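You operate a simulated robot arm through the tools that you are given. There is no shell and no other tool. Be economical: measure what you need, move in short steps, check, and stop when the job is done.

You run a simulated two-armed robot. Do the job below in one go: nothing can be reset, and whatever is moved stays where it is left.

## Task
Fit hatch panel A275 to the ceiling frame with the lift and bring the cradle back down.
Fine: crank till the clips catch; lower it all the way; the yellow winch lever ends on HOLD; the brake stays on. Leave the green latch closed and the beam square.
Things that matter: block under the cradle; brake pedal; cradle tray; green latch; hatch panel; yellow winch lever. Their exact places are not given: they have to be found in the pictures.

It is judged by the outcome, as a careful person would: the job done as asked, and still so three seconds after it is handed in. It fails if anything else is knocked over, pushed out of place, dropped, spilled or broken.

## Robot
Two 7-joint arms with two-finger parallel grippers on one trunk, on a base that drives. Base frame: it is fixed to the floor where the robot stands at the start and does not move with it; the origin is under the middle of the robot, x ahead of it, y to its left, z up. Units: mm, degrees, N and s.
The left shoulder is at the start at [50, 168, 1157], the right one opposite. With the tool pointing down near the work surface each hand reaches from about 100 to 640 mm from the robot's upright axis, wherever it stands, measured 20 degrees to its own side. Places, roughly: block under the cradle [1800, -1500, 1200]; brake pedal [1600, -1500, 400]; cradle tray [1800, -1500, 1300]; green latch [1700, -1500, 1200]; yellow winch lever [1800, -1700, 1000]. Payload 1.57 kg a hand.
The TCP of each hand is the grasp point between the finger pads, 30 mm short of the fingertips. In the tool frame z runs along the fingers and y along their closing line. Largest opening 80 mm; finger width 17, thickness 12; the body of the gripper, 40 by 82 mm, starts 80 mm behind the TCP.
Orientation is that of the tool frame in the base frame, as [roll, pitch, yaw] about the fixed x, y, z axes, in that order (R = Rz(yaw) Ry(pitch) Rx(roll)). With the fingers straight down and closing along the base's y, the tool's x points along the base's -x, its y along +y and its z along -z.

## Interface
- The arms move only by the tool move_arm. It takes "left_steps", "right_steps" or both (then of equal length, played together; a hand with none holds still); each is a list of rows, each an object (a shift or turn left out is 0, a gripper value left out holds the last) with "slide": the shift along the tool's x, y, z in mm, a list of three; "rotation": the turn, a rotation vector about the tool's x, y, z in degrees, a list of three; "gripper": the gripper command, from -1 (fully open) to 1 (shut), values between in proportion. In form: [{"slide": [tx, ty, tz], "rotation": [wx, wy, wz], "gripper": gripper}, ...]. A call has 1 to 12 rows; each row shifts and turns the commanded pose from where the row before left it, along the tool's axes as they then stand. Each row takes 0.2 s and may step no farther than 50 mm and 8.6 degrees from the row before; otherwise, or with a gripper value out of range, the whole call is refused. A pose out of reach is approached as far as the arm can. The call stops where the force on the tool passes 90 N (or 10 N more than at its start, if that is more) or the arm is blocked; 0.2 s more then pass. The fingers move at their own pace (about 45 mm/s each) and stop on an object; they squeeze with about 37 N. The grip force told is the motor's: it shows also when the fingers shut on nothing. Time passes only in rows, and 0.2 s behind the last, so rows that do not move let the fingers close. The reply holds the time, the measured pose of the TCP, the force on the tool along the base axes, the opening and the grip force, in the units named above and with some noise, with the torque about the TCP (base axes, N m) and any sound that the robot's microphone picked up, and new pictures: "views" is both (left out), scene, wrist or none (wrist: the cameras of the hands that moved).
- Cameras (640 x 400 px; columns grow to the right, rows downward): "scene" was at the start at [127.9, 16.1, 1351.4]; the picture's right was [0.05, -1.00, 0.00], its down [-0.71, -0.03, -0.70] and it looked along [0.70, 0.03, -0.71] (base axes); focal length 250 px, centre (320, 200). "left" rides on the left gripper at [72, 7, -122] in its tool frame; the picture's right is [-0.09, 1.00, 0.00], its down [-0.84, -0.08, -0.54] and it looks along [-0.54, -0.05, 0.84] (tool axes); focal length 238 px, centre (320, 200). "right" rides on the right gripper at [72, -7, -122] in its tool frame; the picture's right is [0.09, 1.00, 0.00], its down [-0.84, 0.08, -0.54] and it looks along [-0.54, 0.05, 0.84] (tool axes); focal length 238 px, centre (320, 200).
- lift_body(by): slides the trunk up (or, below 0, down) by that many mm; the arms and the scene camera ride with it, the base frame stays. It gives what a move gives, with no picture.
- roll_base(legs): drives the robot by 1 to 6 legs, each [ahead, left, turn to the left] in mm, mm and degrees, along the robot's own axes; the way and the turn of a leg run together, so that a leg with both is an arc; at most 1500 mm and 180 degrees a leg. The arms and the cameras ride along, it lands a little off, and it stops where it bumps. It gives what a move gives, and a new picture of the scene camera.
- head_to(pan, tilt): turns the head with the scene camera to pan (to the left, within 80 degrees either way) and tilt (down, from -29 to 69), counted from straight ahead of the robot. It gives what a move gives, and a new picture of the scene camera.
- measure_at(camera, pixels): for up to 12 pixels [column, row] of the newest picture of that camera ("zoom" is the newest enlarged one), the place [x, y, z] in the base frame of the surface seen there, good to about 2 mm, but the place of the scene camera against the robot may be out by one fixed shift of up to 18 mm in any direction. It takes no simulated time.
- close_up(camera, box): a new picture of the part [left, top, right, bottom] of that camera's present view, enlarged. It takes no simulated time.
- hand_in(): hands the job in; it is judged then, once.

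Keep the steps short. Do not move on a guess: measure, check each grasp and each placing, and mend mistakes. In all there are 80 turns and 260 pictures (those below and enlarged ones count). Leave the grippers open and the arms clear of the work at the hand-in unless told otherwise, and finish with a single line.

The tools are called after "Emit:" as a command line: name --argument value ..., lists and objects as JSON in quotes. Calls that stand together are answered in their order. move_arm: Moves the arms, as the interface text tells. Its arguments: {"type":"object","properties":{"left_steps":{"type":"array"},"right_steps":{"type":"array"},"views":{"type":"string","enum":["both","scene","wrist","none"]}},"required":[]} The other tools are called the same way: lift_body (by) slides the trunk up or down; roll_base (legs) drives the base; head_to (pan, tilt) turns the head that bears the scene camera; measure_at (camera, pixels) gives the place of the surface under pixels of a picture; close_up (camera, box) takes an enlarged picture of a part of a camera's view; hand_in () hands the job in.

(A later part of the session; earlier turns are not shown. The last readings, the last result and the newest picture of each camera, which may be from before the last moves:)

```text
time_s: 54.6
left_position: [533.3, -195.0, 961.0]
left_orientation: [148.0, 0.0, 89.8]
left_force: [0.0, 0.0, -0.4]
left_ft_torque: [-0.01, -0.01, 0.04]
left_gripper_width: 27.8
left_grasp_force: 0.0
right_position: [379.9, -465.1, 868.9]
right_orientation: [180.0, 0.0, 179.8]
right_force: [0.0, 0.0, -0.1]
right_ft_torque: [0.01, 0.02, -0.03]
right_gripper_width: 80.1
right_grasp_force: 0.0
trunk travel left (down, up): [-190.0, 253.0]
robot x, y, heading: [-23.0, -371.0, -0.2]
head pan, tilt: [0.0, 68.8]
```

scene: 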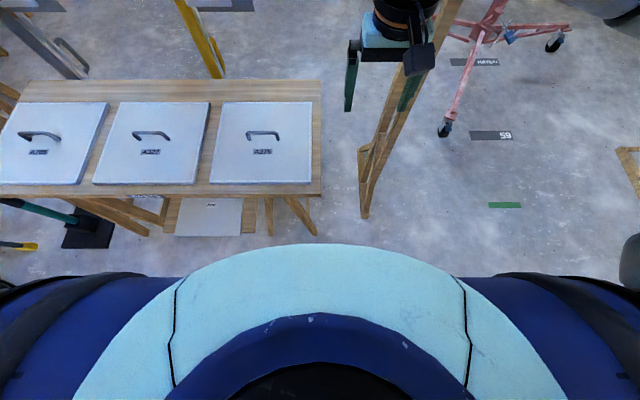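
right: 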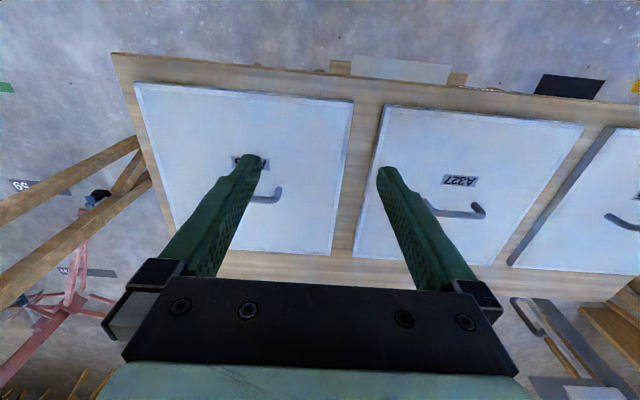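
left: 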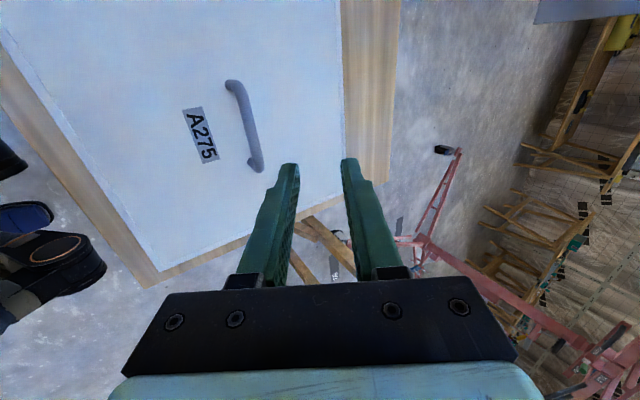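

Emit:
measure_at --camera "left" --pixels '[[235, 83], [244, 110], [248, 130], [253, 150], [257, 162], [240, 110], [252, 130], [200, 135]]'

```text
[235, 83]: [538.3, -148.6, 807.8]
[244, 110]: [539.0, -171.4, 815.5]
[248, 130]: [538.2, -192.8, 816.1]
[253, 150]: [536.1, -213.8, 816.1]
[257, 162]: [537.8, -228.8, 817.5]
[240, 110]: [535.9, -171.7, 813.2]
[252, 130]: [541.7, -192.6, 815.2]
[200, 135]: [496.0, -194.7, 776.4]
```

Bar axis x≈538.5, z≈810, centre y≈−193. I approach along the tool axis: first to (500,−194,871), then 60 mm along the fingers, then close.

Emit:
move_arm --left_steps '[{"slide": [0.5, -37.9, 29.4]}, {"slide": [0.5, -37.9, 29.4]}, {"slide": [0, 0, 30]}, {"slide": [0, 0, 15]}, {"slide": [0, 0, 15]}]' --views "wrist"

Emit:
close_up --camera "left" --box '[200, 120, 400, 245]'

```text
time_s: 55.8
left_position: [531.8, -193.7, 820.3]
left_orientation: [148.0, 0.0, 89.6]
left_force: [0.2, 0.0, -0.8]
left_ft_torque: [0.0, -0.01, -0.02]
left_gripper_width: 28.1
left_grasp_force: 0.1
right_position: [380.6, -465.3, 870.6]
right_orientation: [180.0, 0.0, 179.8]
right_force: [-0.6, -0.1, -0.1]
right_ft_torque: [0.01, -0.01, -0.02]
right_gripper_width: 80.1
right_grasp_force: 0.1
trunk travel left (down, up): [-190.0, 253.0]
robot x, y, heading: [-19.5, -373.6, -0.1]
head pan, tilt: [0.0, 68.8]
```

left: 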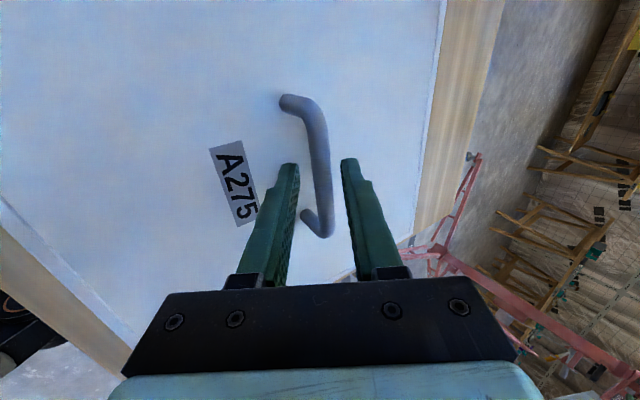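

```text
3.20 times, centred on (300, 182) of left
```

zoom: 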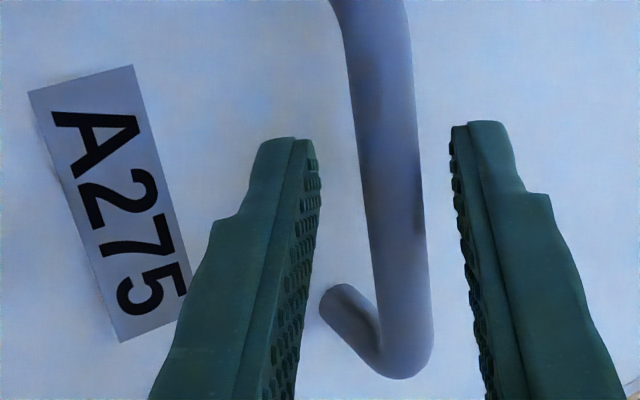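

The bar lies between the fingers. I close and lift 40 mm.

Emit:
move_arm --left_steps '[{"gripper": 1}, {"gripper": 1}, {"gripper": 1}, {"gripper": 1}, {"slide": [0, 5.3, -8.5]}, {"slide": [0, 10.6, -17]}, {"slide": [0, 10.6, -17]}]' --views "both"

```text
time_s: 57.4
left_position: [531.1, -194.8, 867.6]
left_orientation: [148.1, -0.1, 89.7]
left_force: [-0.4, -0.1, -11.0]
left_ft_torque: [0.03, 0.07, -0.03]
left_gripper_width: 11.7
left_grasp_force: 28.6
right_position: [380.8, -466.2, 870.6]
right_orientation: [179.9, 0.0, 179.8]
right_force: [-0.3, -0.9, -0.2]
right_ft_torque: [0.02, -0.01, -0.01]
right_gripper_width: 79.8
right_grasp_force: 0.1
trunk travel left (down, up): [-190.0, 253.0]
robot x, y, heading: [-21.4, -369.8, -0.4]
head pan, tilt: [0.0, 68.8]
```

scene: 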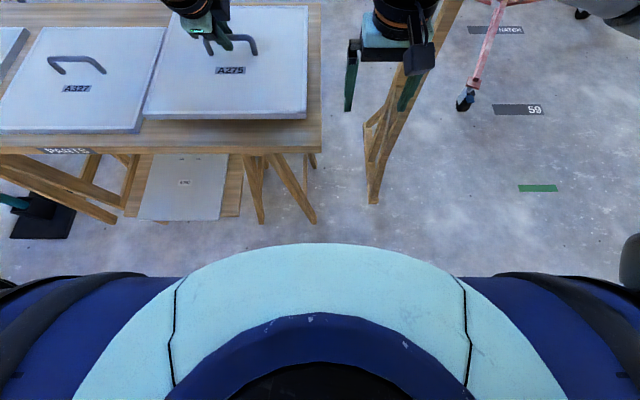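
left: 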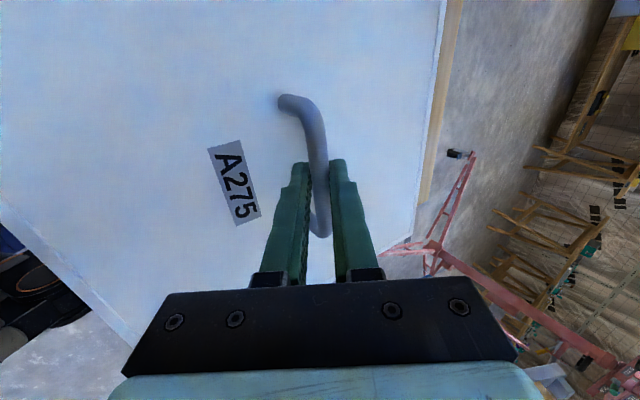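

Panel is held (11 N, 1.1 kg), level. Raise the trunk 250, then back off and drive to about (780,−1680).

Emit:
lift_body --by 250

Emit:
roll_base --legs '[[-200, 0, 0], [0, -1310, 0], [1000, 0, 0]]'

Emit:
head_to --pan 8 --tilt 20

```text
time_s: 60.0
left_position: [532.3, -193.5, 1118.6]
left_orientation: [148.2, 0.1, 89.6]
left_force: [-0.2, -0.6, -10.3]
left_ft_torque: [-0.01, 0.06, 0.03]
left_gripper_width: 11.7
left_grasp_force: 29.5
right_position: [381.1, -465.9, 1120.4]
right_orientation: [-180.0, 0.0, 179.7]
right_force: [0.4, 0.3, -0.7]
right_ft_torque: [0.04, 0.01, -0.02]
right_gripper_width: 79.8
right_grasp_force: 0.0
trunk travel left (down, up): [-440.0, 3.0]
robot x, y, heading: [-20.7, -371.9, -0.1]
head pan, tilt: [0.0, 68.8]
```

```text
time_s: 72.5
left_position: [1338.6, -1488.1, 1117.5]
left_orientation: [148.0, 0.1, 90.1]
left_force: [0.1, -0.5, -11.1]
left_ft_torque: [0.03, 0.05, 0.02]
left_gripper_width: 11.5
left_grasp_force: 29.3
right_position: [1190.1, -1761.9, 1120.8]
right_orientation: [180.0, 0.0, -179.8]
right_force: [-0.6, -0.3, -0.3]
right_ft_torque: [-0.01, 0.04, 0.05]
right_gripper_width: 80.1
right_grasp_force: 0.1
trunk travel left (down, up): [-440.0, 3.0]
robot x, y, heading: [785.9, -1664.5, 0.3]
head pan, tilt: [0.0, 68.8]
```

scene: 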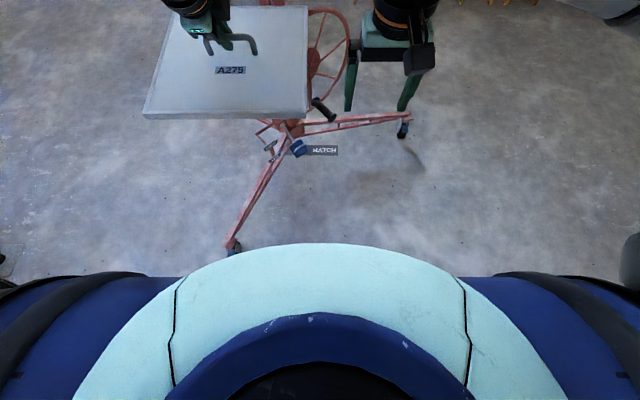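

```text
time_s: 73.7
left_position: [1338.9, -1487.7, 1117.6]
left_orientation: [148.1, -0.1, 90.1]
left_force: [0.3, -0.2, -10.5]
left_ft_torque: [0.03, 0.08, 0.03]
left_gripper_width: 11.6
left_grasp_force: 29.0
right_position: [1189.5, -1761.6, 1119.1]
right_orientation: [179.9, 0.0, -179.8]
right_force: [0.4, 0.3, -0.4]
right_ft_torque: [0.01, -0.02, -0.01]
right_gripper_width: 80.0
right_grasp_force: 0.1
trunk travel left (down, up): [-440.0, 3.0]
robot x, y, heading: [788.5, -1668.4, 0.2]
head pan, tilt: [8.0, 20.0]
```

scene: 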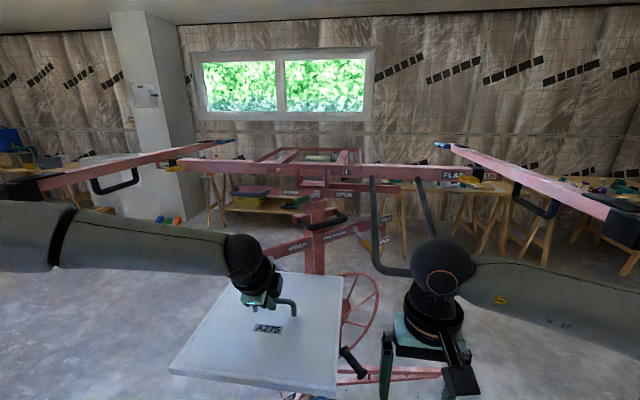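

Now I raise the panel to z≈1425 with the left hand while pulling the right hand back and down so its elbow and hand stay clear of the lift.

Emit:
move_arm --left_steps '[{"slide": [0, 26.5, -42.4]}, {"slide": [0, 26.5, -42.4]}, {"slide": [0, 26.5, -42.4]}, {"slide": [0, 26.5, -42.4]}, {"slide": [0, 26.5, -42.4]}, {"slide": [0, 26.5, -42.4]}, {"slide": [0, 5.8, -9.3]}]' --right_steps '[{"slide": [40, 0, 25]}, {"slide": [40, 0, 25]}, {"slide": [40, 0, 25]}, {"slide": [40, 0, 25]}, {"slide": [40, 0, 25]}, {"slide": [40, 0, 25]}, {"slide": [0, 0, 25]}]' --views "scene"

Emit:
head_to --pan -50 --tilt 25

```text
time_s: 74.9
left_position: [1339.3, -1487.0, 1336.9]
left_orientation: [148.6, 0.0, 90.1]
left_force: [0.8, 0.9, -10.4]
left_ft_torque: [0.02, 0.08, -0.01]
left_gripper_width: 11.6
left_grasp_force: 28.9
left hand out of reach, approached as far as the arm can: row 5
right_position: [1028.8, -1762.0, 1012.8]
right_orientation: [179.9, 2.4, 177.8]
right_force: [2.0, 0.8, -1.9]
right_ft_torque: [-0.02, 0.18, 0.01]
right_gripper_width: 80.0
right_grasp_force: 0.0
right hand out of reach, approached as far as the arm can: row 5
trunk travel left (down, up): [-440.0, 3.0]
robot x, y, heading: [789.8, -1671.6, 0.1]
head pan, tilt: [8.0, 20.0]
stopped in row 5 (right hand): the force on the tool passed its limit (the readings are from after the stop); the commanded pose is now the measured one
```

scene: 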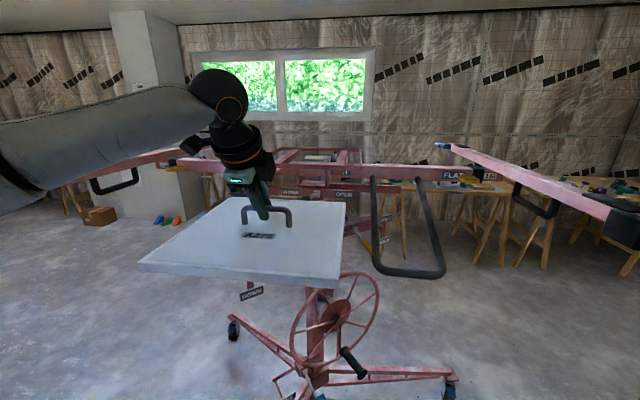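

```text
time_s: 76.1
left_position: [1339.8, -1487.9, 1341.1]
left_orientation: [148.1, 0.0, 90.0]
left_force: [-0.1, 0.1, -10.3]
left_ft_torque: [0.01, 0.07, 0.01]
left_gripper_width: 11.5
left_grasp_force: 29.1
right_position: [1027.9, -1762.4, 1011.3]
right_orientation: [179.7, 2.6, 177.8]
right_force: [4.4, 1.5, -0.2]
right_ft_torque: [-0.14, 0.54, -0.13]
right_gripper_width: 80.1
right_grasp_force: 0.1
trunk travel left (down, up): [-440.0, 3.0]
robot x, y, heading: [788.1, -1672.0, 0.4]
head pan, tilt: [-50.0, 25.0]
```

scene: 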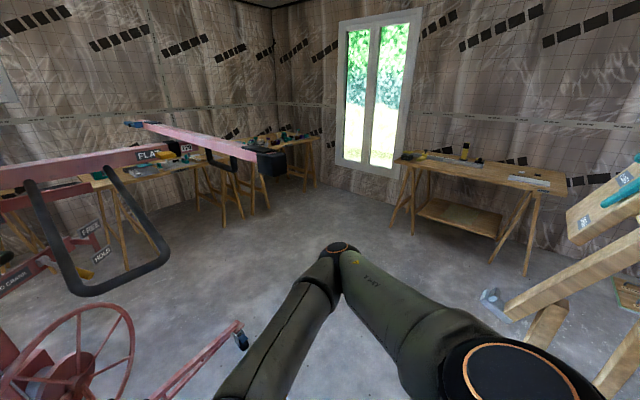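

The right hand brushed the robot's own body; I'll ease it forward. Measuring the right elbow and the beam end.

Emit:
measure_at --camera "scene" --pixels '[[340, 250], [355, 262], [425, 300], [270, 165], [263, 160], [80, 290], [165, 250]]'

Emit:
move_arm --left_steps '[{"slide": [0, 15, -24]}, {"slide": [0, 15, -24]}, {"slide": [0, 15, -24]}]' --right_steps '[{"slide": [-15, 0, 0]}, {"slide": [-15, 0, 0]}, {}]' --views "wrist"

```text
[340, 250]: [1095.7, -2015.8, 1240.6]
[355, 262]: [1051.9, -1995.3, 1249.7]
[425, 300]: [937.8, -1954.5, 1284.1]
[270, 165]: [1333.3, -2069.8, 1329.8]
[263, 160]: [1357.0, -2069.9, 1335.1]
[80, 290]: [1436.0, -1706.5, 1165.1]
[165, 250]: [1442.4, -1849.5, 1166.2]
```

```text
time_s: 76.9
left_position: [1339.6, -1472.9, 1368.3]
left_orientation: [148.2, 0.1, 90.1]
left_force: [-0.5, 0.0, -10.0]
left_ft_torque: [0.02, 0.08, 0.03]
left_gripper_width: 11.6
left_grasp_force: 28.8
left hand out of reach, approached as far as the arm can: row 1, 2, 3
right_position: [1057.4, -1762.4, 1013.9]
right_orientation: [179.7, 2.6, 177.9]
right_force: [0.2, 0.2, 1.1]
right_ft_torque: [-0.02, 0.03, 0.0]
right_gripper_width: 79.8
right_grasp_force: 0.0
trunk travel left (down, up): [-440.0, 3.0]
robot x, y, heading: [790.8, -1672.7, 0.6]
head pan, tilt: [-50.0, 25.0]
```

right: 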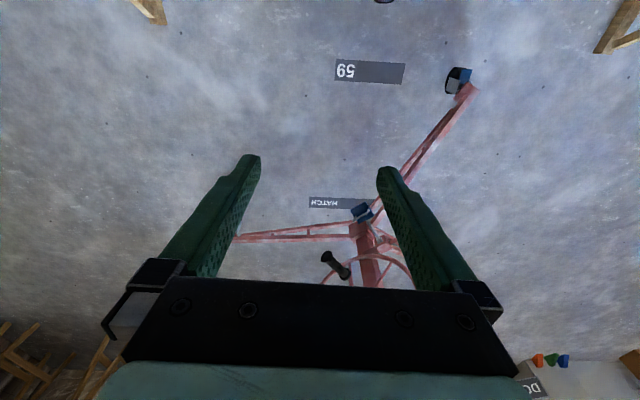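
left: 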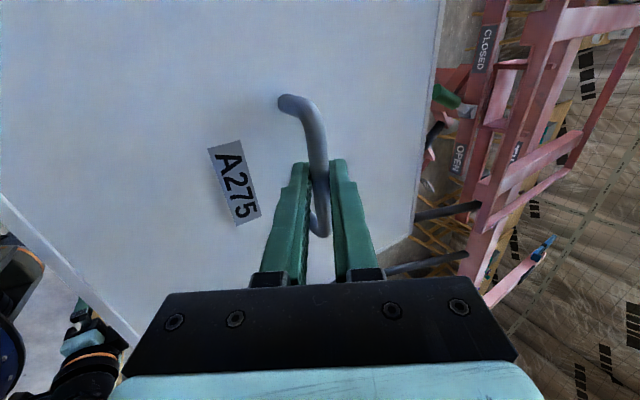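

At 200 mm to the side the arm tops out at z≈1368; earlier it reached 1425 at 290 mm to the side. So I'll shift the panel 90 mm left and up, and lower the right hand to drop its elbow (now at z≈1250).

Emit:
move_arm --left_steps '[{"slide": [25, 0, 0]}, {"slide": [25, 0, 0]}, {"slide": [25, 0, 0]}, {"slide": [0, 8, -12.7]}, {"slide": [0, 8, -12.7]}, {"slide": [0, 8, -12.7]}, {"slide": [0, 8, -12.7]}, {}]' --right_steps '[{"slide": [-6, 0, 30]}, {"slide": [-6, 0, 30]}, {"slide": [-6, 0, 30]}, {"slide": [-6, 0, 30]}, {"slide": [-6, 0, 30]}, {"slide": [-6, 0, 30]}, {"slide": [-6, 0, 30]}, {"slide": [-6, 0, 30]}]' --views "scene"

```text
time_s: 78.7
left_position: [1339.3, -1398.1, 1427.6]
left_orientation: [148.2, 0.0, 90.1]
left_force: [-0.7, -0.1, -10.2]
left_ft_torque: [0.04, 0.11, 0.01]
left_gripper_width: 11.4
left_grasp_force: 28.7
right_position: [1115.7, -1763.1, 772.8]
right_orientation: [179.7, 2.6, 177.9]
right_force: [-0.3, 0.4, 0.4]
right_ft_torque: [-0.01, -0.01, -0.01]
right_gripper_width: 80.0
right_grasp_force: 0.0
trunk travel left (down, up): [-440.0, 3.0]
robot x, y, heading: [787.9, -1672.1, 0.4]
head pan, tilt: [-50.0, 25.0]
```

scene: 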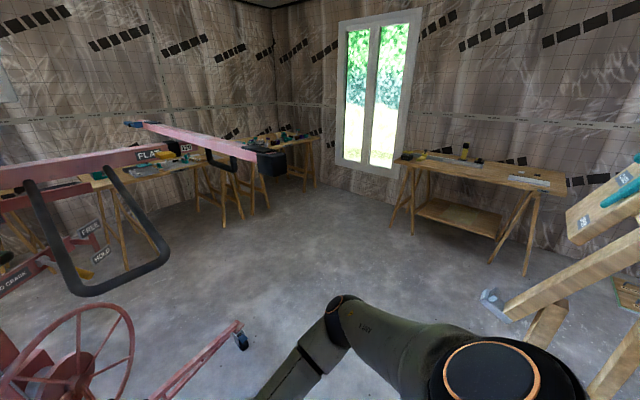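

Height 1427 works. But a black U-handle protrudes toward me at about (1432,−1720…−1863,1165), so I must keep my body clear of it. I'll check the size of my own base and the elbow now.

Emit:
measure_at --camera "scene" --pixels '[[343, 303], [320, 340], [350, 325], [62, 285], [30, 185], [105, 170], [166, 245], [238, 340], [95, 350]]'

Emit:
head_to --pan -60 --tilt 69

```text
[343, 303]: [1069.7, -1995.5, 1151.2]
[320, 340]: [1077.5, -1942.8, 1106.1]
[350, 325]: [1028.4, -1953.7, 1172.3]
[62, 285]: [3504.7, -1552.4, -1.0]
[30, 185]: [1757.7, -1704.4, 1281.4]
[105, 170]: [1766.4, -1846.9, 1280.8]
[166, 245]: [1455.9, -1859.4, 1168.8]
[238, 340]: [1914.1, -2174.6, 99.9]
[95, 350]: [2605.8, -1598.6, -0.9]
```

```text
time_s: 79.8
left_position: [1339.2, -1398.4, 1427.9]
left_orientation: [148.2, -0.1, 90.1]
left_force: [-0.1, -0.8, -10.0]
left_ft_torque: [0.03, 0.07, 0.03]
left_gripper_width: 11.5
left_grasp_force: 29.0
right_position: [1115.5, -1764.7, 773.5]
right_orientation: [179.8, 2.7, 177.8]
right_force: [-0.1, -0.2, 0.5]
right_ft_torque: [-0.02, -0.03, -0.02]
right_gripper_width: 79.9
right_grasp_force: 0.0
trunk travel left (down, up): [-440.0, 3.0]
robot x, y, heading: [791.0, -1671.8, 0.1]
head pan, tilt: [-60.0, 68.8]
```

scene: 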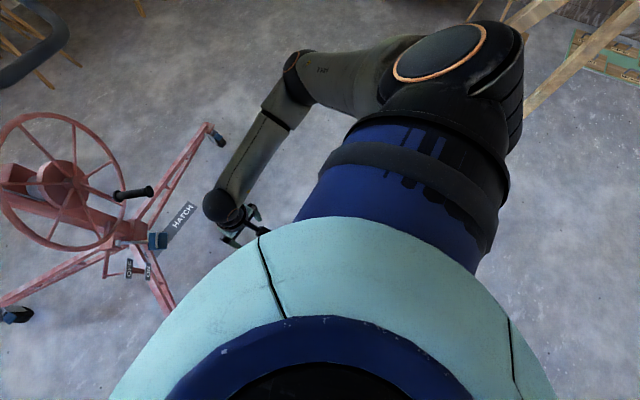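

Emit:
measure_at --camera "scene" --pixels '[[340, 222], [250, 245], [180, 310], [400, 165], [330, 300], [118, 395]]'

Emit:
measure_at --camera "right" --pixels '[[342, 265], [360, 212]]'

```text
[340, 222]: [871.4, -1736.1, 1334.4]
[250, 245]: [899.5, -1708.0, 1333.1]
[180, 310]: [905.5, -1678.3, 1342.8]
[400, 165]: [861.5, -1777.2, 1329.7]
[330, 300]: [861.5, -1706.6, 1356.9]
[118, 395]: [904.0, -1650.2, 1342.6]
```

```text
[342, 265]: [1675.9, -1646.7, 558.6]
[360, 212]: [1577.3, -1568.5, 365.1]
```

My torso is slim (≈115–150 mm) and the base is under 350 mm radius. I'll stand at about (1188,−1634) heading −14°, which keeps clear of the U-handle, leg and pedal. First: yaw the panel +14.4° in the hand, tuck the right hand, then turn the base −14.4°.

Emit:
move_arm --left_steps '[{"rotation": [0, 3.8, -6.1]}, {"rotation": [0, 3.8, -6.1]}, {}]' --right_steps '[{"slide": [25, -30, 0]}, {"slide": [25, -30, 0]}, {}]' --views "none"

Emit:
roll_base --legs '[[0, 0, -14.4], [0, 136, 0]]'

Emit:
head_to --pan 14 --tilt 20

```text
time_s: 80.7
left_position: [1335.4, -1386.1, 1427.5]
left_orientation: [148.2, 0.1, 104.6]
left_force: [0.2, 0.2, -11.2]
left_ft_torque: [-0.02, 0.06, 0.0]
left_gripper_width: 11.6
left_grasp_force: 29.1
left hand out of reach, approached as far as the arm can: row 2
right_position: [1061.8, -1823.7, 771.3]
right_orientation: [179.7, 2.6, 177.9]
right_force: [-0.1, -0.8, -0.4]
right_ft_torque: [-0.03, 0.02, -0.04]
right_gripper_width: 80.0
right_grasp_force: 0.0
trunk travel left (down, up): [-440.0, 3.0]
robot x, y, heading: [790.5, -1672.5, 0.3]
head pan, tilt: [-60.0, 68.8]
```

```text
time_s: 82.8
left_position: [1420.6, -1398.7, 1426.7]
left_orientation: [148.2, 0.0, 90.3]
left_force: [0.8, 0.9, -10.5]
left_ft_torque: [0.01, 0.07, -0.04]
left_gripper_width: 11.6
left_grasp_force: 29.0
right_position: [1048.7, -1755.2, 771.4]
right_orientation: [179.8, 2.6, 163.7]
right_force: [-0.3, 0.3, 0.4]
right_ft_torque: [0.0, -0.04, 0.02]
right_gripper_width: 79.9
right_grasp_force: 0.1
trunk travel left (down, up): [-440.0, 3.0]
robot x, y, heading: [820.8, -1536.6, -13.9]
head pan, tilt: [-60.0, 68.8]
```

scene: 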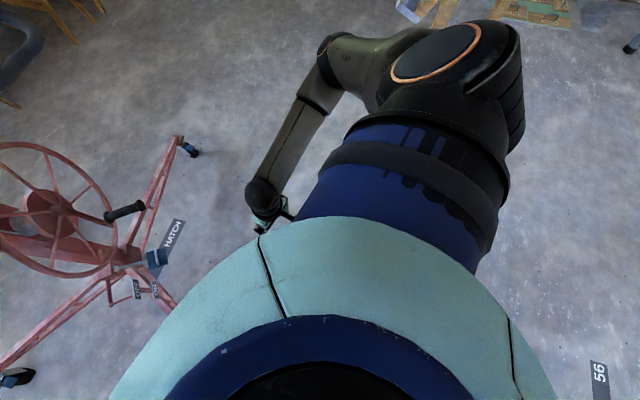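

```text
time_s: 84.3
left_position: [1422.2, -1398.8, 1427.7]
left_orientation: [148.2, 0.1, 90.2]
left_force: [-0.2, -0.4, -9.1]
left_ft_torque: [0.0, 0.09, 0.05]
left_gripper_width: 11.5
left_grasp_force: 28.9
right_position: [1048.2, -1755.6, 771.4]
right_orientation: [179.7, 2.7, 163.8]
right_force: [0.0, 0.8, 0.7]
right_ft_torque: [0.03, -0.01, -0.03]
right_gripper_width: 79.9
right_grasp_force: 0.0
trunk travel left (down, up): [-440.0, 3.0]
robot x, y, heading: [825.9, -1538.4, -14.0]
head pan, tilt: [14.0, 20.0]
```

scene: 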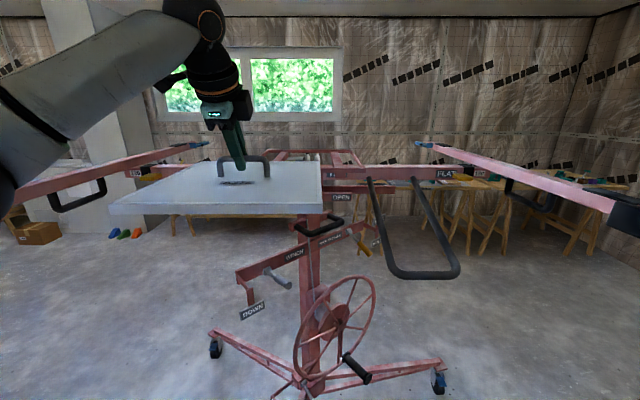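

Panel is square (yaw 90.2°) and above rim height. I need +369 x, −107 y: i.e. 384 ahead and 15 right. I'll go 250 first and check.

Emit:
roll_base --legs '[[250, -10, 0]]'

Emit:
close_up --camera "scene" --box '[100, 100, 420, 300]'

```text
time_s: 86.1
left_position: [1660.1, -1470.2, 1428.4]
left_orientation: [148.2, 0.0, 90.2]
left_force: [0.8, 0.9, -9.7]
left_ft_torque: [0.06, 0.07, -0.02]
left_gripper_width: 11.9
left_grasp_force: 28.9
right_position: [1286.5, -1824.9, 771.2]
right_orientation: [179.9, 2.6, 163.5]
right_force: [-0.1, 0.5, 0.3]
right_ft_torque: [0.0, 0.02, -0.03]
right_gripper_width: 80.3
right_grasp_force: 0.0
trunk travel left (down, up): [-440.0, 3.0]
robot x, y, heading: [1062.1, -1610.5, -14.1]
head pan, tilt: [14.0, 20.0]
```

scene: 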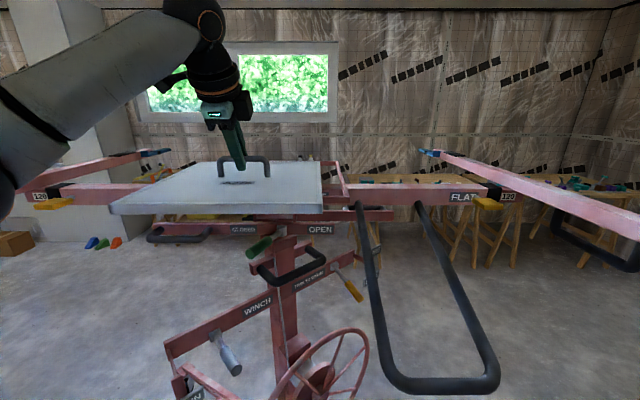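

```text
2.00 times, centred on (260, 200) of scene
```

zoom: 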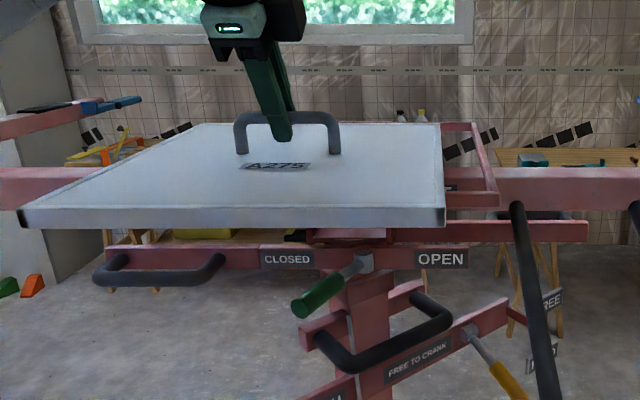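

Clear. Panel passes over the front rim. Check the panel's bottom edge against the rim height, then drive the remaining 135 mm.

Emit:
measure_at --camera "zoom" --pixels '[[60, 226], [230, 226], [430, 224], [230, 212], [430, 210], [470, 202], [440, 128], [205, 125]]'

Emit:
roll_base --legs '[[135, -3, 0]]'

```text
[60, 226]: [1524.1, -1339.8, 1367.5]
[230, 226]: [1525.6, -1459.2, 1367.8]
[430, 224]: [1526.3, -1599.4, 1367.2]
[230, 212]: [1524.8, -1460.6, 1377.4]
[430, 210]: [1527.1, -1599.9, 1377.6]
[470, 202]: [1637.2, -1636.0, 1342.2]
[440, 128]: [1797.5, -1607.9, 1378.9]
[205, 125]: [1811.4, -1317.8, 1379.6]
```

```text
time_s: 87.4
left_position: [1791.5, -1504.1, 1427.4]
left_orientation: [148.2, 0.0, 90.3]
left_force: [-0.8, -0.3, -10.4]
left_ft_torque: [0.02, 0.09, 0.03]
left_gripper_width: 11.6
left_grasp_force: 28.7
right_position: [1417.1, -1860.5, 771.1]
right_orientation: [179.8, 2.5, 163.6]
right_force: [0.1, -0.7, 0.0]
right_ft_torque: [0.02, 0.03, -0.02]
right_gripper_width: 79.8
right_grasp_force: 0.1
trunk travel left (down, up): [-440.0, 3.0]
robot x, y, heading: [1193.1, -1643.9, -13.9]
head pan, tilt: [14.0, 20.0]
```

scene: 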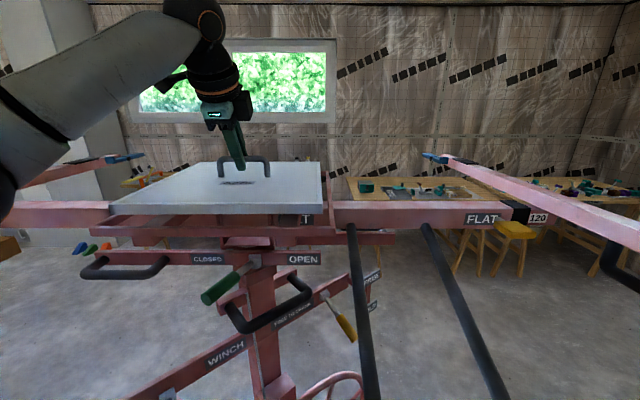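

I'll compare panel edges and tray rim in the same picture.

Emit:
close_up --camera "scene" --box '[80, 140, 360, 260]'

```text
2.29 times, centred on (220, 200) of scene
```

zoom: 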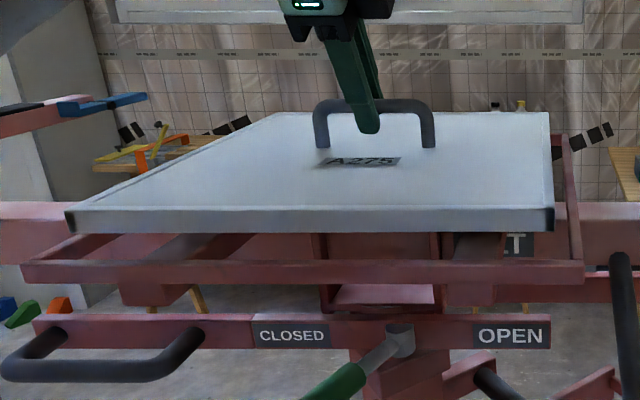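

Emit:
measure_at --camera "zoom" --pixels '[[70, 215], [552, 213], [548, 115], [285, 114], [28, 265], [578, 262], [300, 266], [300, 226], [572, 200], [560, 140], [300, 262]]'

```text
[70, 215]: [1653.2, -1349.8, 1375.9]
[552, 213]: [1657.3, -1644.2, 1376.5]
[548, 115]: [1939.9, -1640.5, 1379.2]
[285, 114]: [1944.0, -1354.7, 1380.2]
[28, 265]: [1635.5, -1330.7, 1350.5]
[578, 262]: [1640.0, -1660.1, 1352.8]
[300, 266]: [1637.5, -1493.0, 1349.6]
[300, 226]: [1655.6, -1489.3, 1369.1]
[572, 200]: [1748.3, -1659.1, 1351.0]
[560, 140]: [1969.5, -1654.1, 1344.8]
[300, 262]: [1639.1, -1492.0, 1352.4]
```

Panel centre (1799,−1497) vs tray centre (1803,−1496): shift 3 mm ahead and lower gently.

Emit:
move_arm --left_steps '[{"slide": [1, 2.5, 1.6]}, {"slide": [0, -4.2, 6.8]}, {"slide": [0, -4.2, 6.8]}, {"slide": [0, -1.6, 2.5]}, {"slide": [0, -1.1, 1.7]}]' --views "none"

Emit:
close_up --camera "scene" --box '[80, 140, 360, 260]'

```text
time_s: 88.6
left_position: [1793.3, -1502.7, 1406.2]
left_orientation: [148.1, 0.2, 90.3]
left_force: [0.5, 0.9, -8.6]
left_ft_torque: [-0.09, 0.02, 0.01]
left_gripper_width: 11.6
left_grasp_force: 28.9
right_position: [1416.9, -1860.2, 770.3]
right_orientation: [179.8, 2.5, 163.7]
right_force: [1.0, -0.3, 0.1]
right_ft_torque: [-0.02, 0.0, 0.0]
right_gripper_width: 80.0
right_grasp_force: 0.1
trunk travel left (down, up): [-440.0, 3.0]
robot x, y, heading: [1188.5, -1647.7, -13.9]
head pan, tilt: [14.0, 20.0]
```

```text
2.29 times, centred on (220, 200) of scene
```

zoom: 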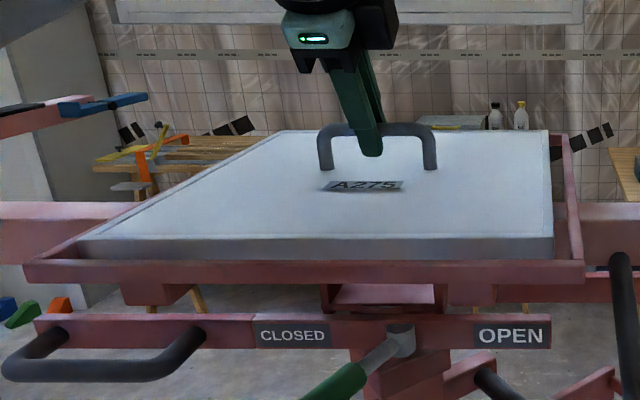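

Just touching (load fell to 8.6 N). Two more mm down.

Emit:
move_arm --left_steps '[{"slide": [0, -0.8, 1.3]}, {"slide": [0, -0.8, 1.3]}, {}]' --views "none"

Emit:
close_up --camera "scene" --box '[80, 140, 360, 260]'

Emit:
measure_at --camera "zoom" --pixels '[[80, 245], [552, 240], [548, 133], [285, 133], [300, 240], [300, 266], [578, 262], [30, 268]]'

```text
time_s: 89.4
left_position: [1792.6, -1502.9, 1408.1]
left_orientation: [147.6, 0.2, 90.3]
left_force: [8.9, 2.0, 15.8]
left_ft_torque: [0.33, -0.21, 0.15]
left_gripper_width: 11.7
left_grasp_force: 28.5
right_position: [1415.6, -1859.5, 770.5]
right_orientation: [179.6, 2.6, 163.7]
right_force: [0.0, 0.8, 1.2]
right_ft_torque: [-0.01, -0.01, 0.02]
right_gripper_width: 80.0
right_grasp_force: 0.0
trunk travel left (down, up): [-440.0, 3.0]
robot x, y, heading: [1186.9, -1647.4, -13.8]
head pan, tilt: [14.0, 20.0]
```

```text
2.29 times, centred on (220, 200) of scene
```

zoom: 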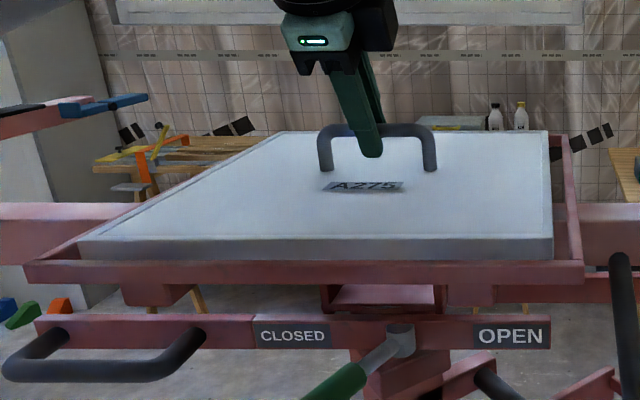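

```text
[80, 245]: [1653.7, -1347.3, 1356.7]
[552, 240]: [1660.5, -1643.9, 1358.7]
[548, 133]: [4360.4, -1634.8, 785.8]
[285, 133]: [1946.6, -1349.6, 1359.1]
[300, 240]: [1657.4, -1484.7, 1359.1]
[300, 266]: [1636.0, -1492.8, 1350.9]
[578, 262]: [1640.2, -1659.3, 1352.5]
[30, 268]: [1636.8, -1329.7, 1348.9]
```

The panel rests (force now pushing up), centred. Release to 28 mm and withdraw along the fingers.

Emit:
move_arm --left_steps '[{"gripper": 0.3}, {"gripper": 0.3}, {"gripper": 0.3}, {"slide": [0, 0, -15]}, {"slide": [0, 0, -30]}, {"slide": [0, 0, -40]}, {"slide": [0, 0, -40]}]' --views "both"

```text
time_s: 91.0
left_position: [1723.4, -1488.2, 1492.5]
left_orientation: [148.0, 0.0, 90.3]
left_force: [-0.4, -0.6, 0.8]
left_ft_torque: [0.01, -0.04, -0.01]
left_gripper_width: 27.7
left_grasp_force: 0.0
left hand out of reach, approached as far as the arm can: row 6, 7
right_position: [1415.5, -1859.5, 770.9]
right_orientation: [179.7, 2.6, 163.7]
right_force: [-0.2, 0.2, 1.4]
right_ft_torque: [0.0, -0.04, -0.01]
right_gripper_width: 79.9
right_grasp_force: 0.0
trunk travel left (down, up): [-440.0, 3.0]
robot x, y, heading: [1188.6, -1643.9, -13.7]
head pan, tilt: [14.0, 20.0]
```

scene: 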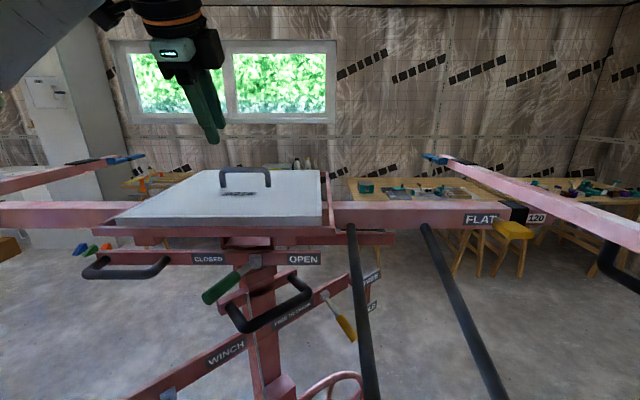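
left: 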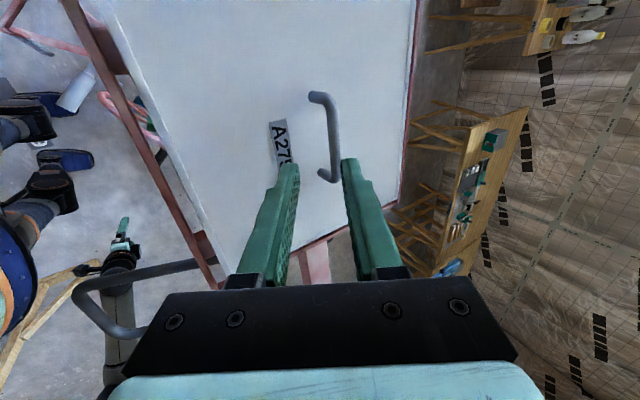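

Panel A275 is in the tray. Now back off 400, lower the trunk so I fit beneath the beams, and look at the winch from its front.

Emit:
roll_base --legs '[[-400, 0, 0]]'

Emit:
lift_body --by -330

Emit:
roll_base --legs '[[0, -259, 0], [150, 0, 0], [0, 0, 55]]'

Emit:
head_to --pan 0 --tilt 15

```text
time_s: 93.5
left_position: [1331.5, -1391.6, 1492.8]
left_orientation: [148.2, 0.1, 90.0]
left_force: [-0.6, 0.1, 1.5]
left_ft_torque: [0.02, -0.03, -0.01]
left_gripper_width: 28.1
left_grasp_force: 0.1
right_position: [1021.5, -1762.4, 771.7]
right_orientation: [179.7, 2.6, 163.4]
right_force: [-0.4, -0.7, -0.5]
right_ft_torque: [-0.02, 0.0, -0.01]
right_gripper_width: 79.9
right_grasp_force: 0.1
trunk travel left (down, up): [-440.0, 3.0]
robot x, y, heading: [797.5, -1544.4, -14.2]
head pan, tilt: [14.0, 20.0]
```

scene: 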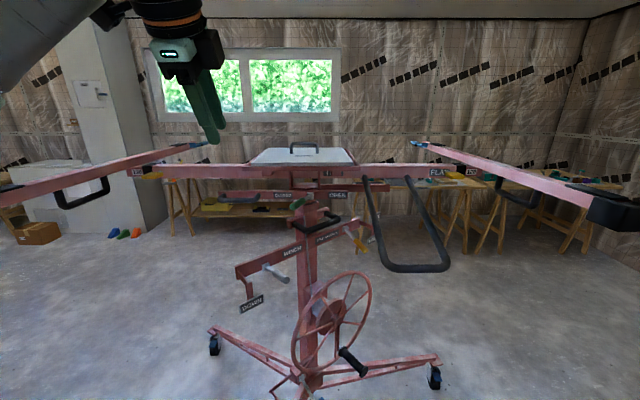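

```text
time_s: 96.8
left_position: [1332.2, -1391.8, 1162.3]
left_orientation: [148.2, -0.1, 90.0]
left_force: [0.2, 0.8, 0.4]
left_ft_torque: [-0.01, 0.0, 0.02]
left_gripper_width: 28.1
left_grasp_force: 0.0
right_position: [1021.1, -1762.3, 440.5]
right_orientation: [179.6, 2.6, 163.4]
right_force: [-1.0, -0.1, 0.2]
right_ft_torque: [0.02, -0.02, -0.02]
right_gripper_width: 80.0
right_grasp_force: 0.0
trunk travel left (down, up): [-110.0, 333.0]
robot x, y, heading: [797.5, -1543.8, -14.3]
head pan, tilt: [14.0, 20.0]
```

```text
time_s: 102.0
left_position: [1070.4, -1310.4, 1162.1]
left_orientation: [148.1, 0.1, 143.7]
left_force: [0.2, -0.2, -1.0]
left_ft_torque: [0.03, -0.01, 0.0]
left_gripper_width: 28.4
left_grasp_force: 0.1
right_position: [1185.2, -1778.7, 441.9]
right_orientation: [179.7, 2.6, -142.9]
right_force: [0.7, 0.3, -0.3]
right_ft_torque: [-0.01, 0.03, -0.03]
right_gripper_width: 80.1
right_grasp_force: 0.2
trunk travel left (down, up): [-110.0, 333.0]
robot x, y, heading: [879.0, -1831.8, 39.8]
head pan, tilt: [14.0, 20.0]
```

scene: 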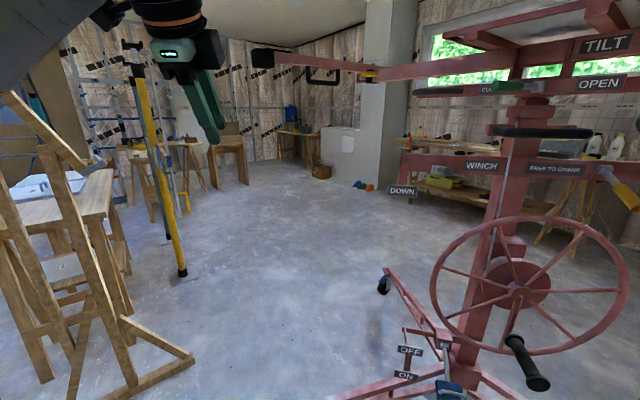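

```text
time_s: 102.8
left_position: [1070.3, -1309.6, 1160.8]
left_orientation: [148.2, 0.0, 143.6]
left_force: [-0.7, 0.0, 0.7]
left_ft_torque: [0.02, -0.02, 0.01]
left_gripper_width: 27.8
left_grasp_force: 0.0
right_position: [1185.5, -1778.6, 440.6]
right_orientation: [179.7, 2.6, -142.9]
right_force: [-0.2, 0.1, -0.1]
right_ft_torque: [0.02, -0.04, -0.02]
right_gripper_width: 80.2
right_grasp_force: 0.1
trunk travel left (down, up): [-110.0, 333.0]
robot x, y, heading: [875.2, -1831.6, 39.6]
head pan, tilt: [0.0, 15.0]
```

scene: 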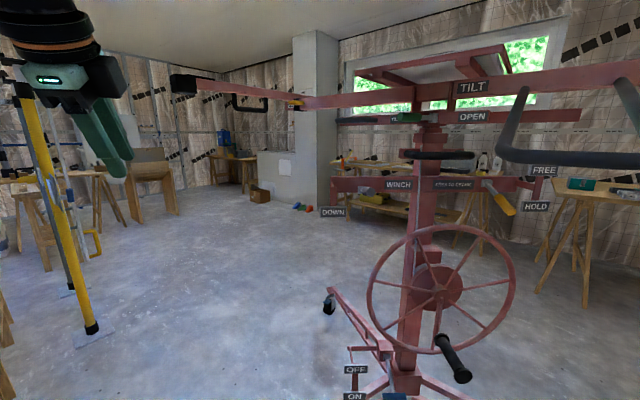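

Now the winch is seen from its front. Enlarging the plate, levers and brake.

Emit:
close_up --camera "scene" --box '[310, 100, 570, 260]'

Emit:
measure_at --camera "scene" --pixels '[[440, 345], [462, 375], [437, 288], [374, 300], [514, 285], [441, 229], [503, 207], [490, 186], [370, 189], [450, 358], [545, 170], [537, 206]]'

Emit:
head_to --pan -12 --tilt 35

Emit:
close_up --camera "scene" --box '[240, 230, 400, 330]'

```text
2.46 times, centred on (440, 180) of scene
```

zoom: 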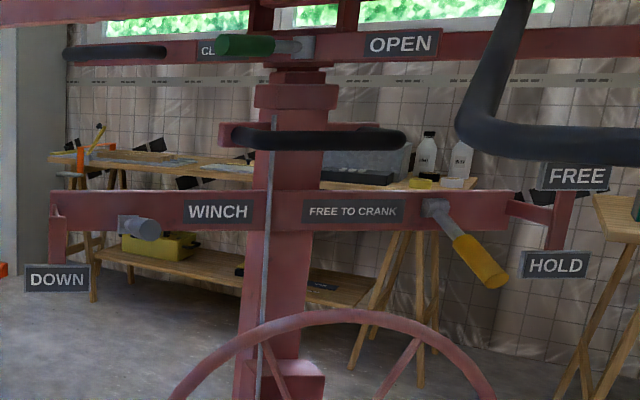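

```text
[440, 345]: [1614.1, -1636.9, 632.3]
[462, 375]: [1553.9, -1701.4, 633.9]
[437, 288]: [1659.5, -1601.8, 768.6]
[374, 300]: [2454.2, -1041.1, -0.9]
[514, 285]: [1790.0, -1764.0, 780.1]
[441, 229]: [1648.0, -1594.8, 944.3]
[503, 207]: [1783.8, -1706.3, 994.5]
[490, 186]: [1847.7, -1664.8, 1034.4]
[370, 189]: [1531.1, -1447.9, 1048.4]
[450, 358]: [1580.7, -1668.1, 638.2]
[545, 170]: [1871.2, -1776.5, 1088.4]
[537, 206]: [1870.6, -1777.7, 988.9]
```

```text
time_s: 103.6
left_position: [1070.9, -1309.3, 1162.5]
left_orientation: [148.2, 0.0, 143.7]
left_force: [0.2, 0.2, 0.0]
left_ft_torque: [0.01, 0.02, -0.02]
left_gripper_width: 28.1
left_grasp_force: 0.0
right_position: [1185.5, -1777.7, 441.3]
right_orientation: [179.7, 2.7, -142.9]
right_force: [0.2, -0.6, 0.4]
right_ft_torque: [0.0, -0.05, 0.0]
right_gripper_width: 80.2
right_grasp_force: 0.1
trunk travel left (down, up): [-110.0, 333.0]
robot x, y, heading: [873.6, -1833.7, 39.7]
head pan, tilt: [-12.0, 35.0]
```

scene: 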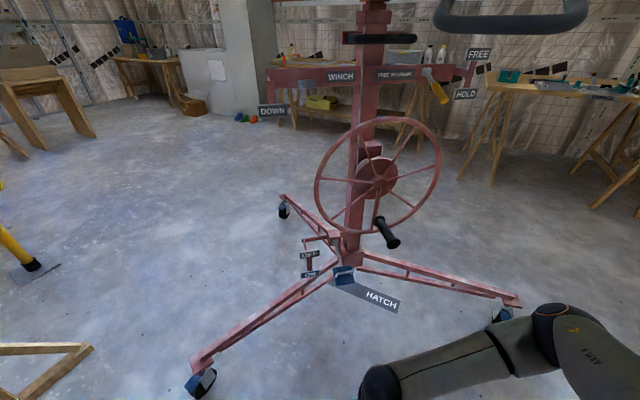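

```text
4.00 times, centred on (320, 280) of scene
```

zoom: 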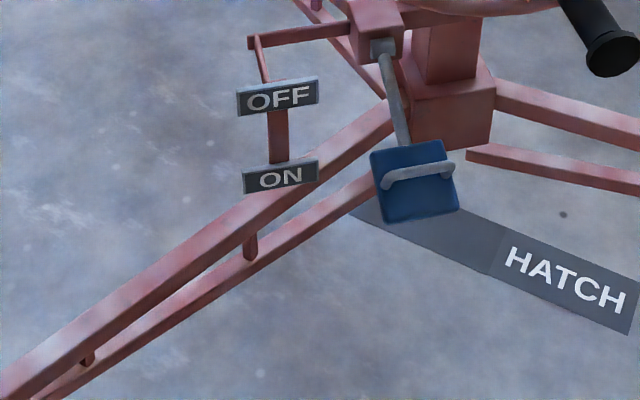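

Reading: yellow lever is on HOLD (FREE is above); the grey lever's sign reads DOWN; brake pedal at ON. Plan: yellow to FREE, crank until clips catch, yellow to HOLD, then grey lever DOWN to lower. I'll move to (1089,−1897) facing the winch and swing the right tool to point forward.

Emit:
roll_base --legs '[[0, -187, 0], [124, 0, 1.3]]'

Emit:
move_arm --right_steps '[{"slide": [-30, 0, -40]}, {"slide": [-30, 0, -40]}, {"slide": [-30, 0, -40]}, {"slide": [-20, 0, -40]}, {"slide": [0, 0, -40]}, {"rotation": [0, -8.4, 0]}, {"rotation": [0, -8.4, 0]}, {"rotation": [0, -8.4, 0]}, {"rotation": [0, -8.4, 0]}, {"rotation": [0, -8.4, 0]}, {"rotation": [0, -8.4, 0]}, {"rotation": [0, -8.4, 0]}]' --views "both"

```text
time_s: 106.0
left_position: [1272.3, -1372.5, 1161.5]
left_orientation: [148.1, 0.0, 145.0]
left_force: [-0.4, -0.7, 0.6]
left_ft_torque: [0.03, -0.01, -0.01]
left_gripper_width: 28.1
left_grasp_force: 0.0
right_position: [1398.5, -1839.1, 440.6]
right_orientation: [179.7, 2.6, -141.5]
right_force: [-0.2, 0.1, 0.1]
right_ft_torque: [0.03, -0.01, -0.01]
right_gripper_width: 80.0
right_grasp_force: 0.0
trunk travel left (down, up): [-110.0, 333.0]
robot x, y, heading: [1091.3, -1904.2, 41.0]
head pan, tilt: [-12.0, 35.0]
```

scene: 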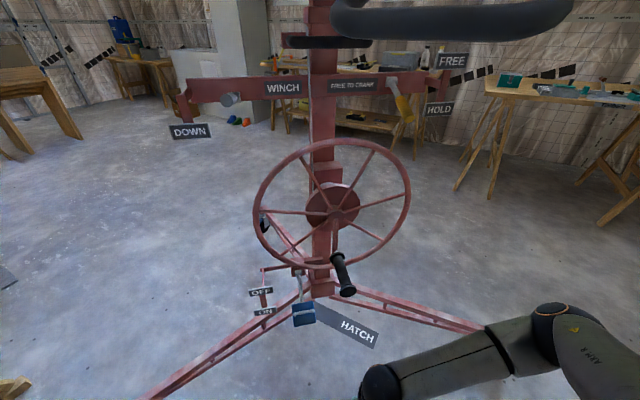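

```text
time_s: 108.6
left_position: [1272.2, -1372.7, 1161.1]
left_orientation: [148.1, 0.1, 145.1]
left_force: [-0.8, 0.6, -1.0]
left_ft_torque: [0.01, 0.01, -0.02]
left_gripper_width: 28.2
left_grasp_force: 0.1
right_position: [1456.8, -1751.0, 666.2]
right_orientation: [179.6, 61.5, -142.0]
right_force: [0.2, 0.2, 0.2]
right_ft_torque: [-0.01, 0.0, 0.01]
right_gripper_width: 80.2
right_grasp_force: 0.0
right hand out of reach, approached as far as the arm can: row 11, 12
trunk travel left (down, up): [-110.0, 333.0]
robot x, y, heading: [1091.4, -1898.6, 40.9]
head pan, tilt: [-12.0, 35.0]
```

scene: 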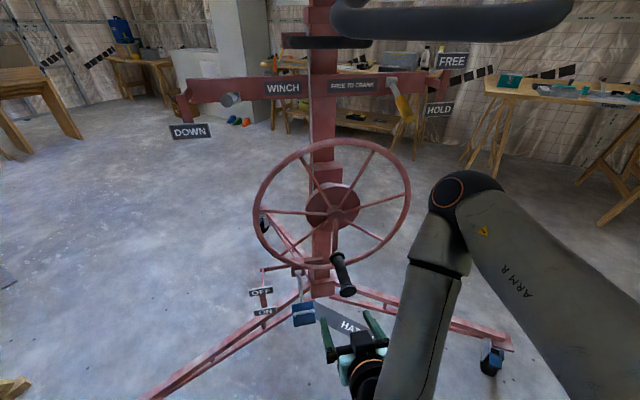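
right: 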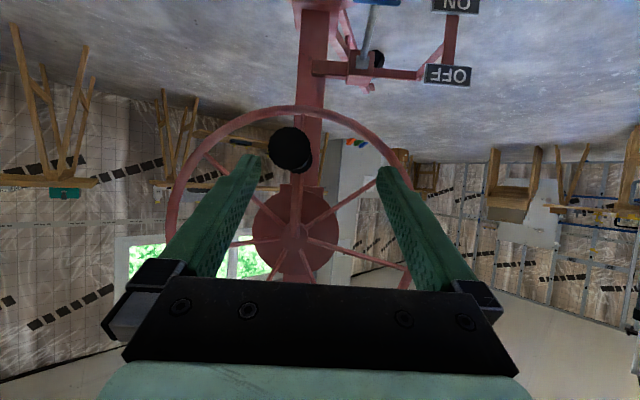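

The right wrist camera sees the wheel well (upside down). I measure the knob, hub and rim there, free of the scene shift.

Emit:
measure_at --camera "right" --pixels '[[290, 148], [308, 158], [284, 232], [300, 108], [185, 165], [180, 240], [347, 130], [352, 128], [395, 205], [310, 205]]'

Emit:
measure_at --camera "scene" --pixels '[[345, 289], [338, 262], [332, 204], [254, 205], [410, 200], [335, 141], [403, 110], [395, 88], [391, 82], [230, 100], [224, 99], [332, 270]]'

Emit:
close_up --camera "scene" --box '[160, 30, 480, 230]'

```text
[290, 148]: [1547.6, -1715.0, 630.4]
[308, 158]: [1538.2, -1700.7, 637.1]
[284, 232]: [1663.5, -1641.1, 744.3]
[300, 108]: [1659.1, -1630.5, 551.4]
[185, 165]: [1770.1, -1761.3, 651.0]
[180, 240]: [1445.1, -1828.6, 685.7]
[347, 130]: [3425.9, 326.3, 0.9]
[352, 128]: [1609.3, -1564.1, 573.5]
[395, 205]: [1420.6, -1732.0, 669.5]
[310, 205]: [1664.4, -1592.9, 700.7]
```

```text
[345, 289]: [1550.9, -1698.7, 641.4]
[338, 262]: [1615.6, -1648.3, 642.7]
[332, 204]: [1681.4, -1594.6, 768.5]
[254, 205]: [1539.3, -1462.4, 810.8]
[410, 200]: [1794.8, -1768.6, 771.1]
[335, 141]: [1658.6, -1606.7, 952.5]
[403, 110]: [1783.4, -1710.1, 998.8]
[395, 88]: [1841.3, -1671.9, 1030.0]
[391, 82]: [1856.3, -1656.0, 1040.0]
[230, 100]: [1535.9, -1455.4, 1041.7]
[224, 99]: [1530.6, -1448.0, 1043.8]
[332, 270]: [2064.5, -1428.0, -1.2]
```

```text
2.00 times, centred on (320, 130) of scene
```

zoom: 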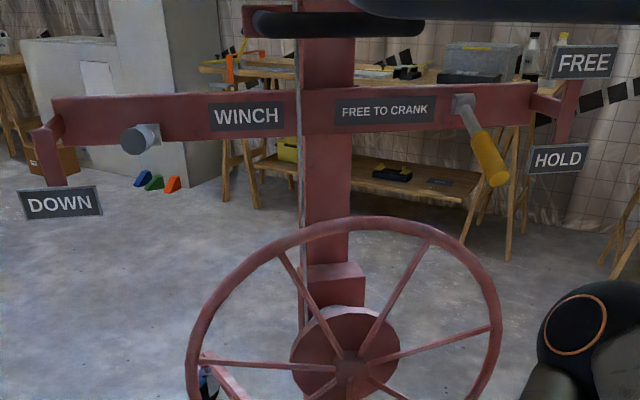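

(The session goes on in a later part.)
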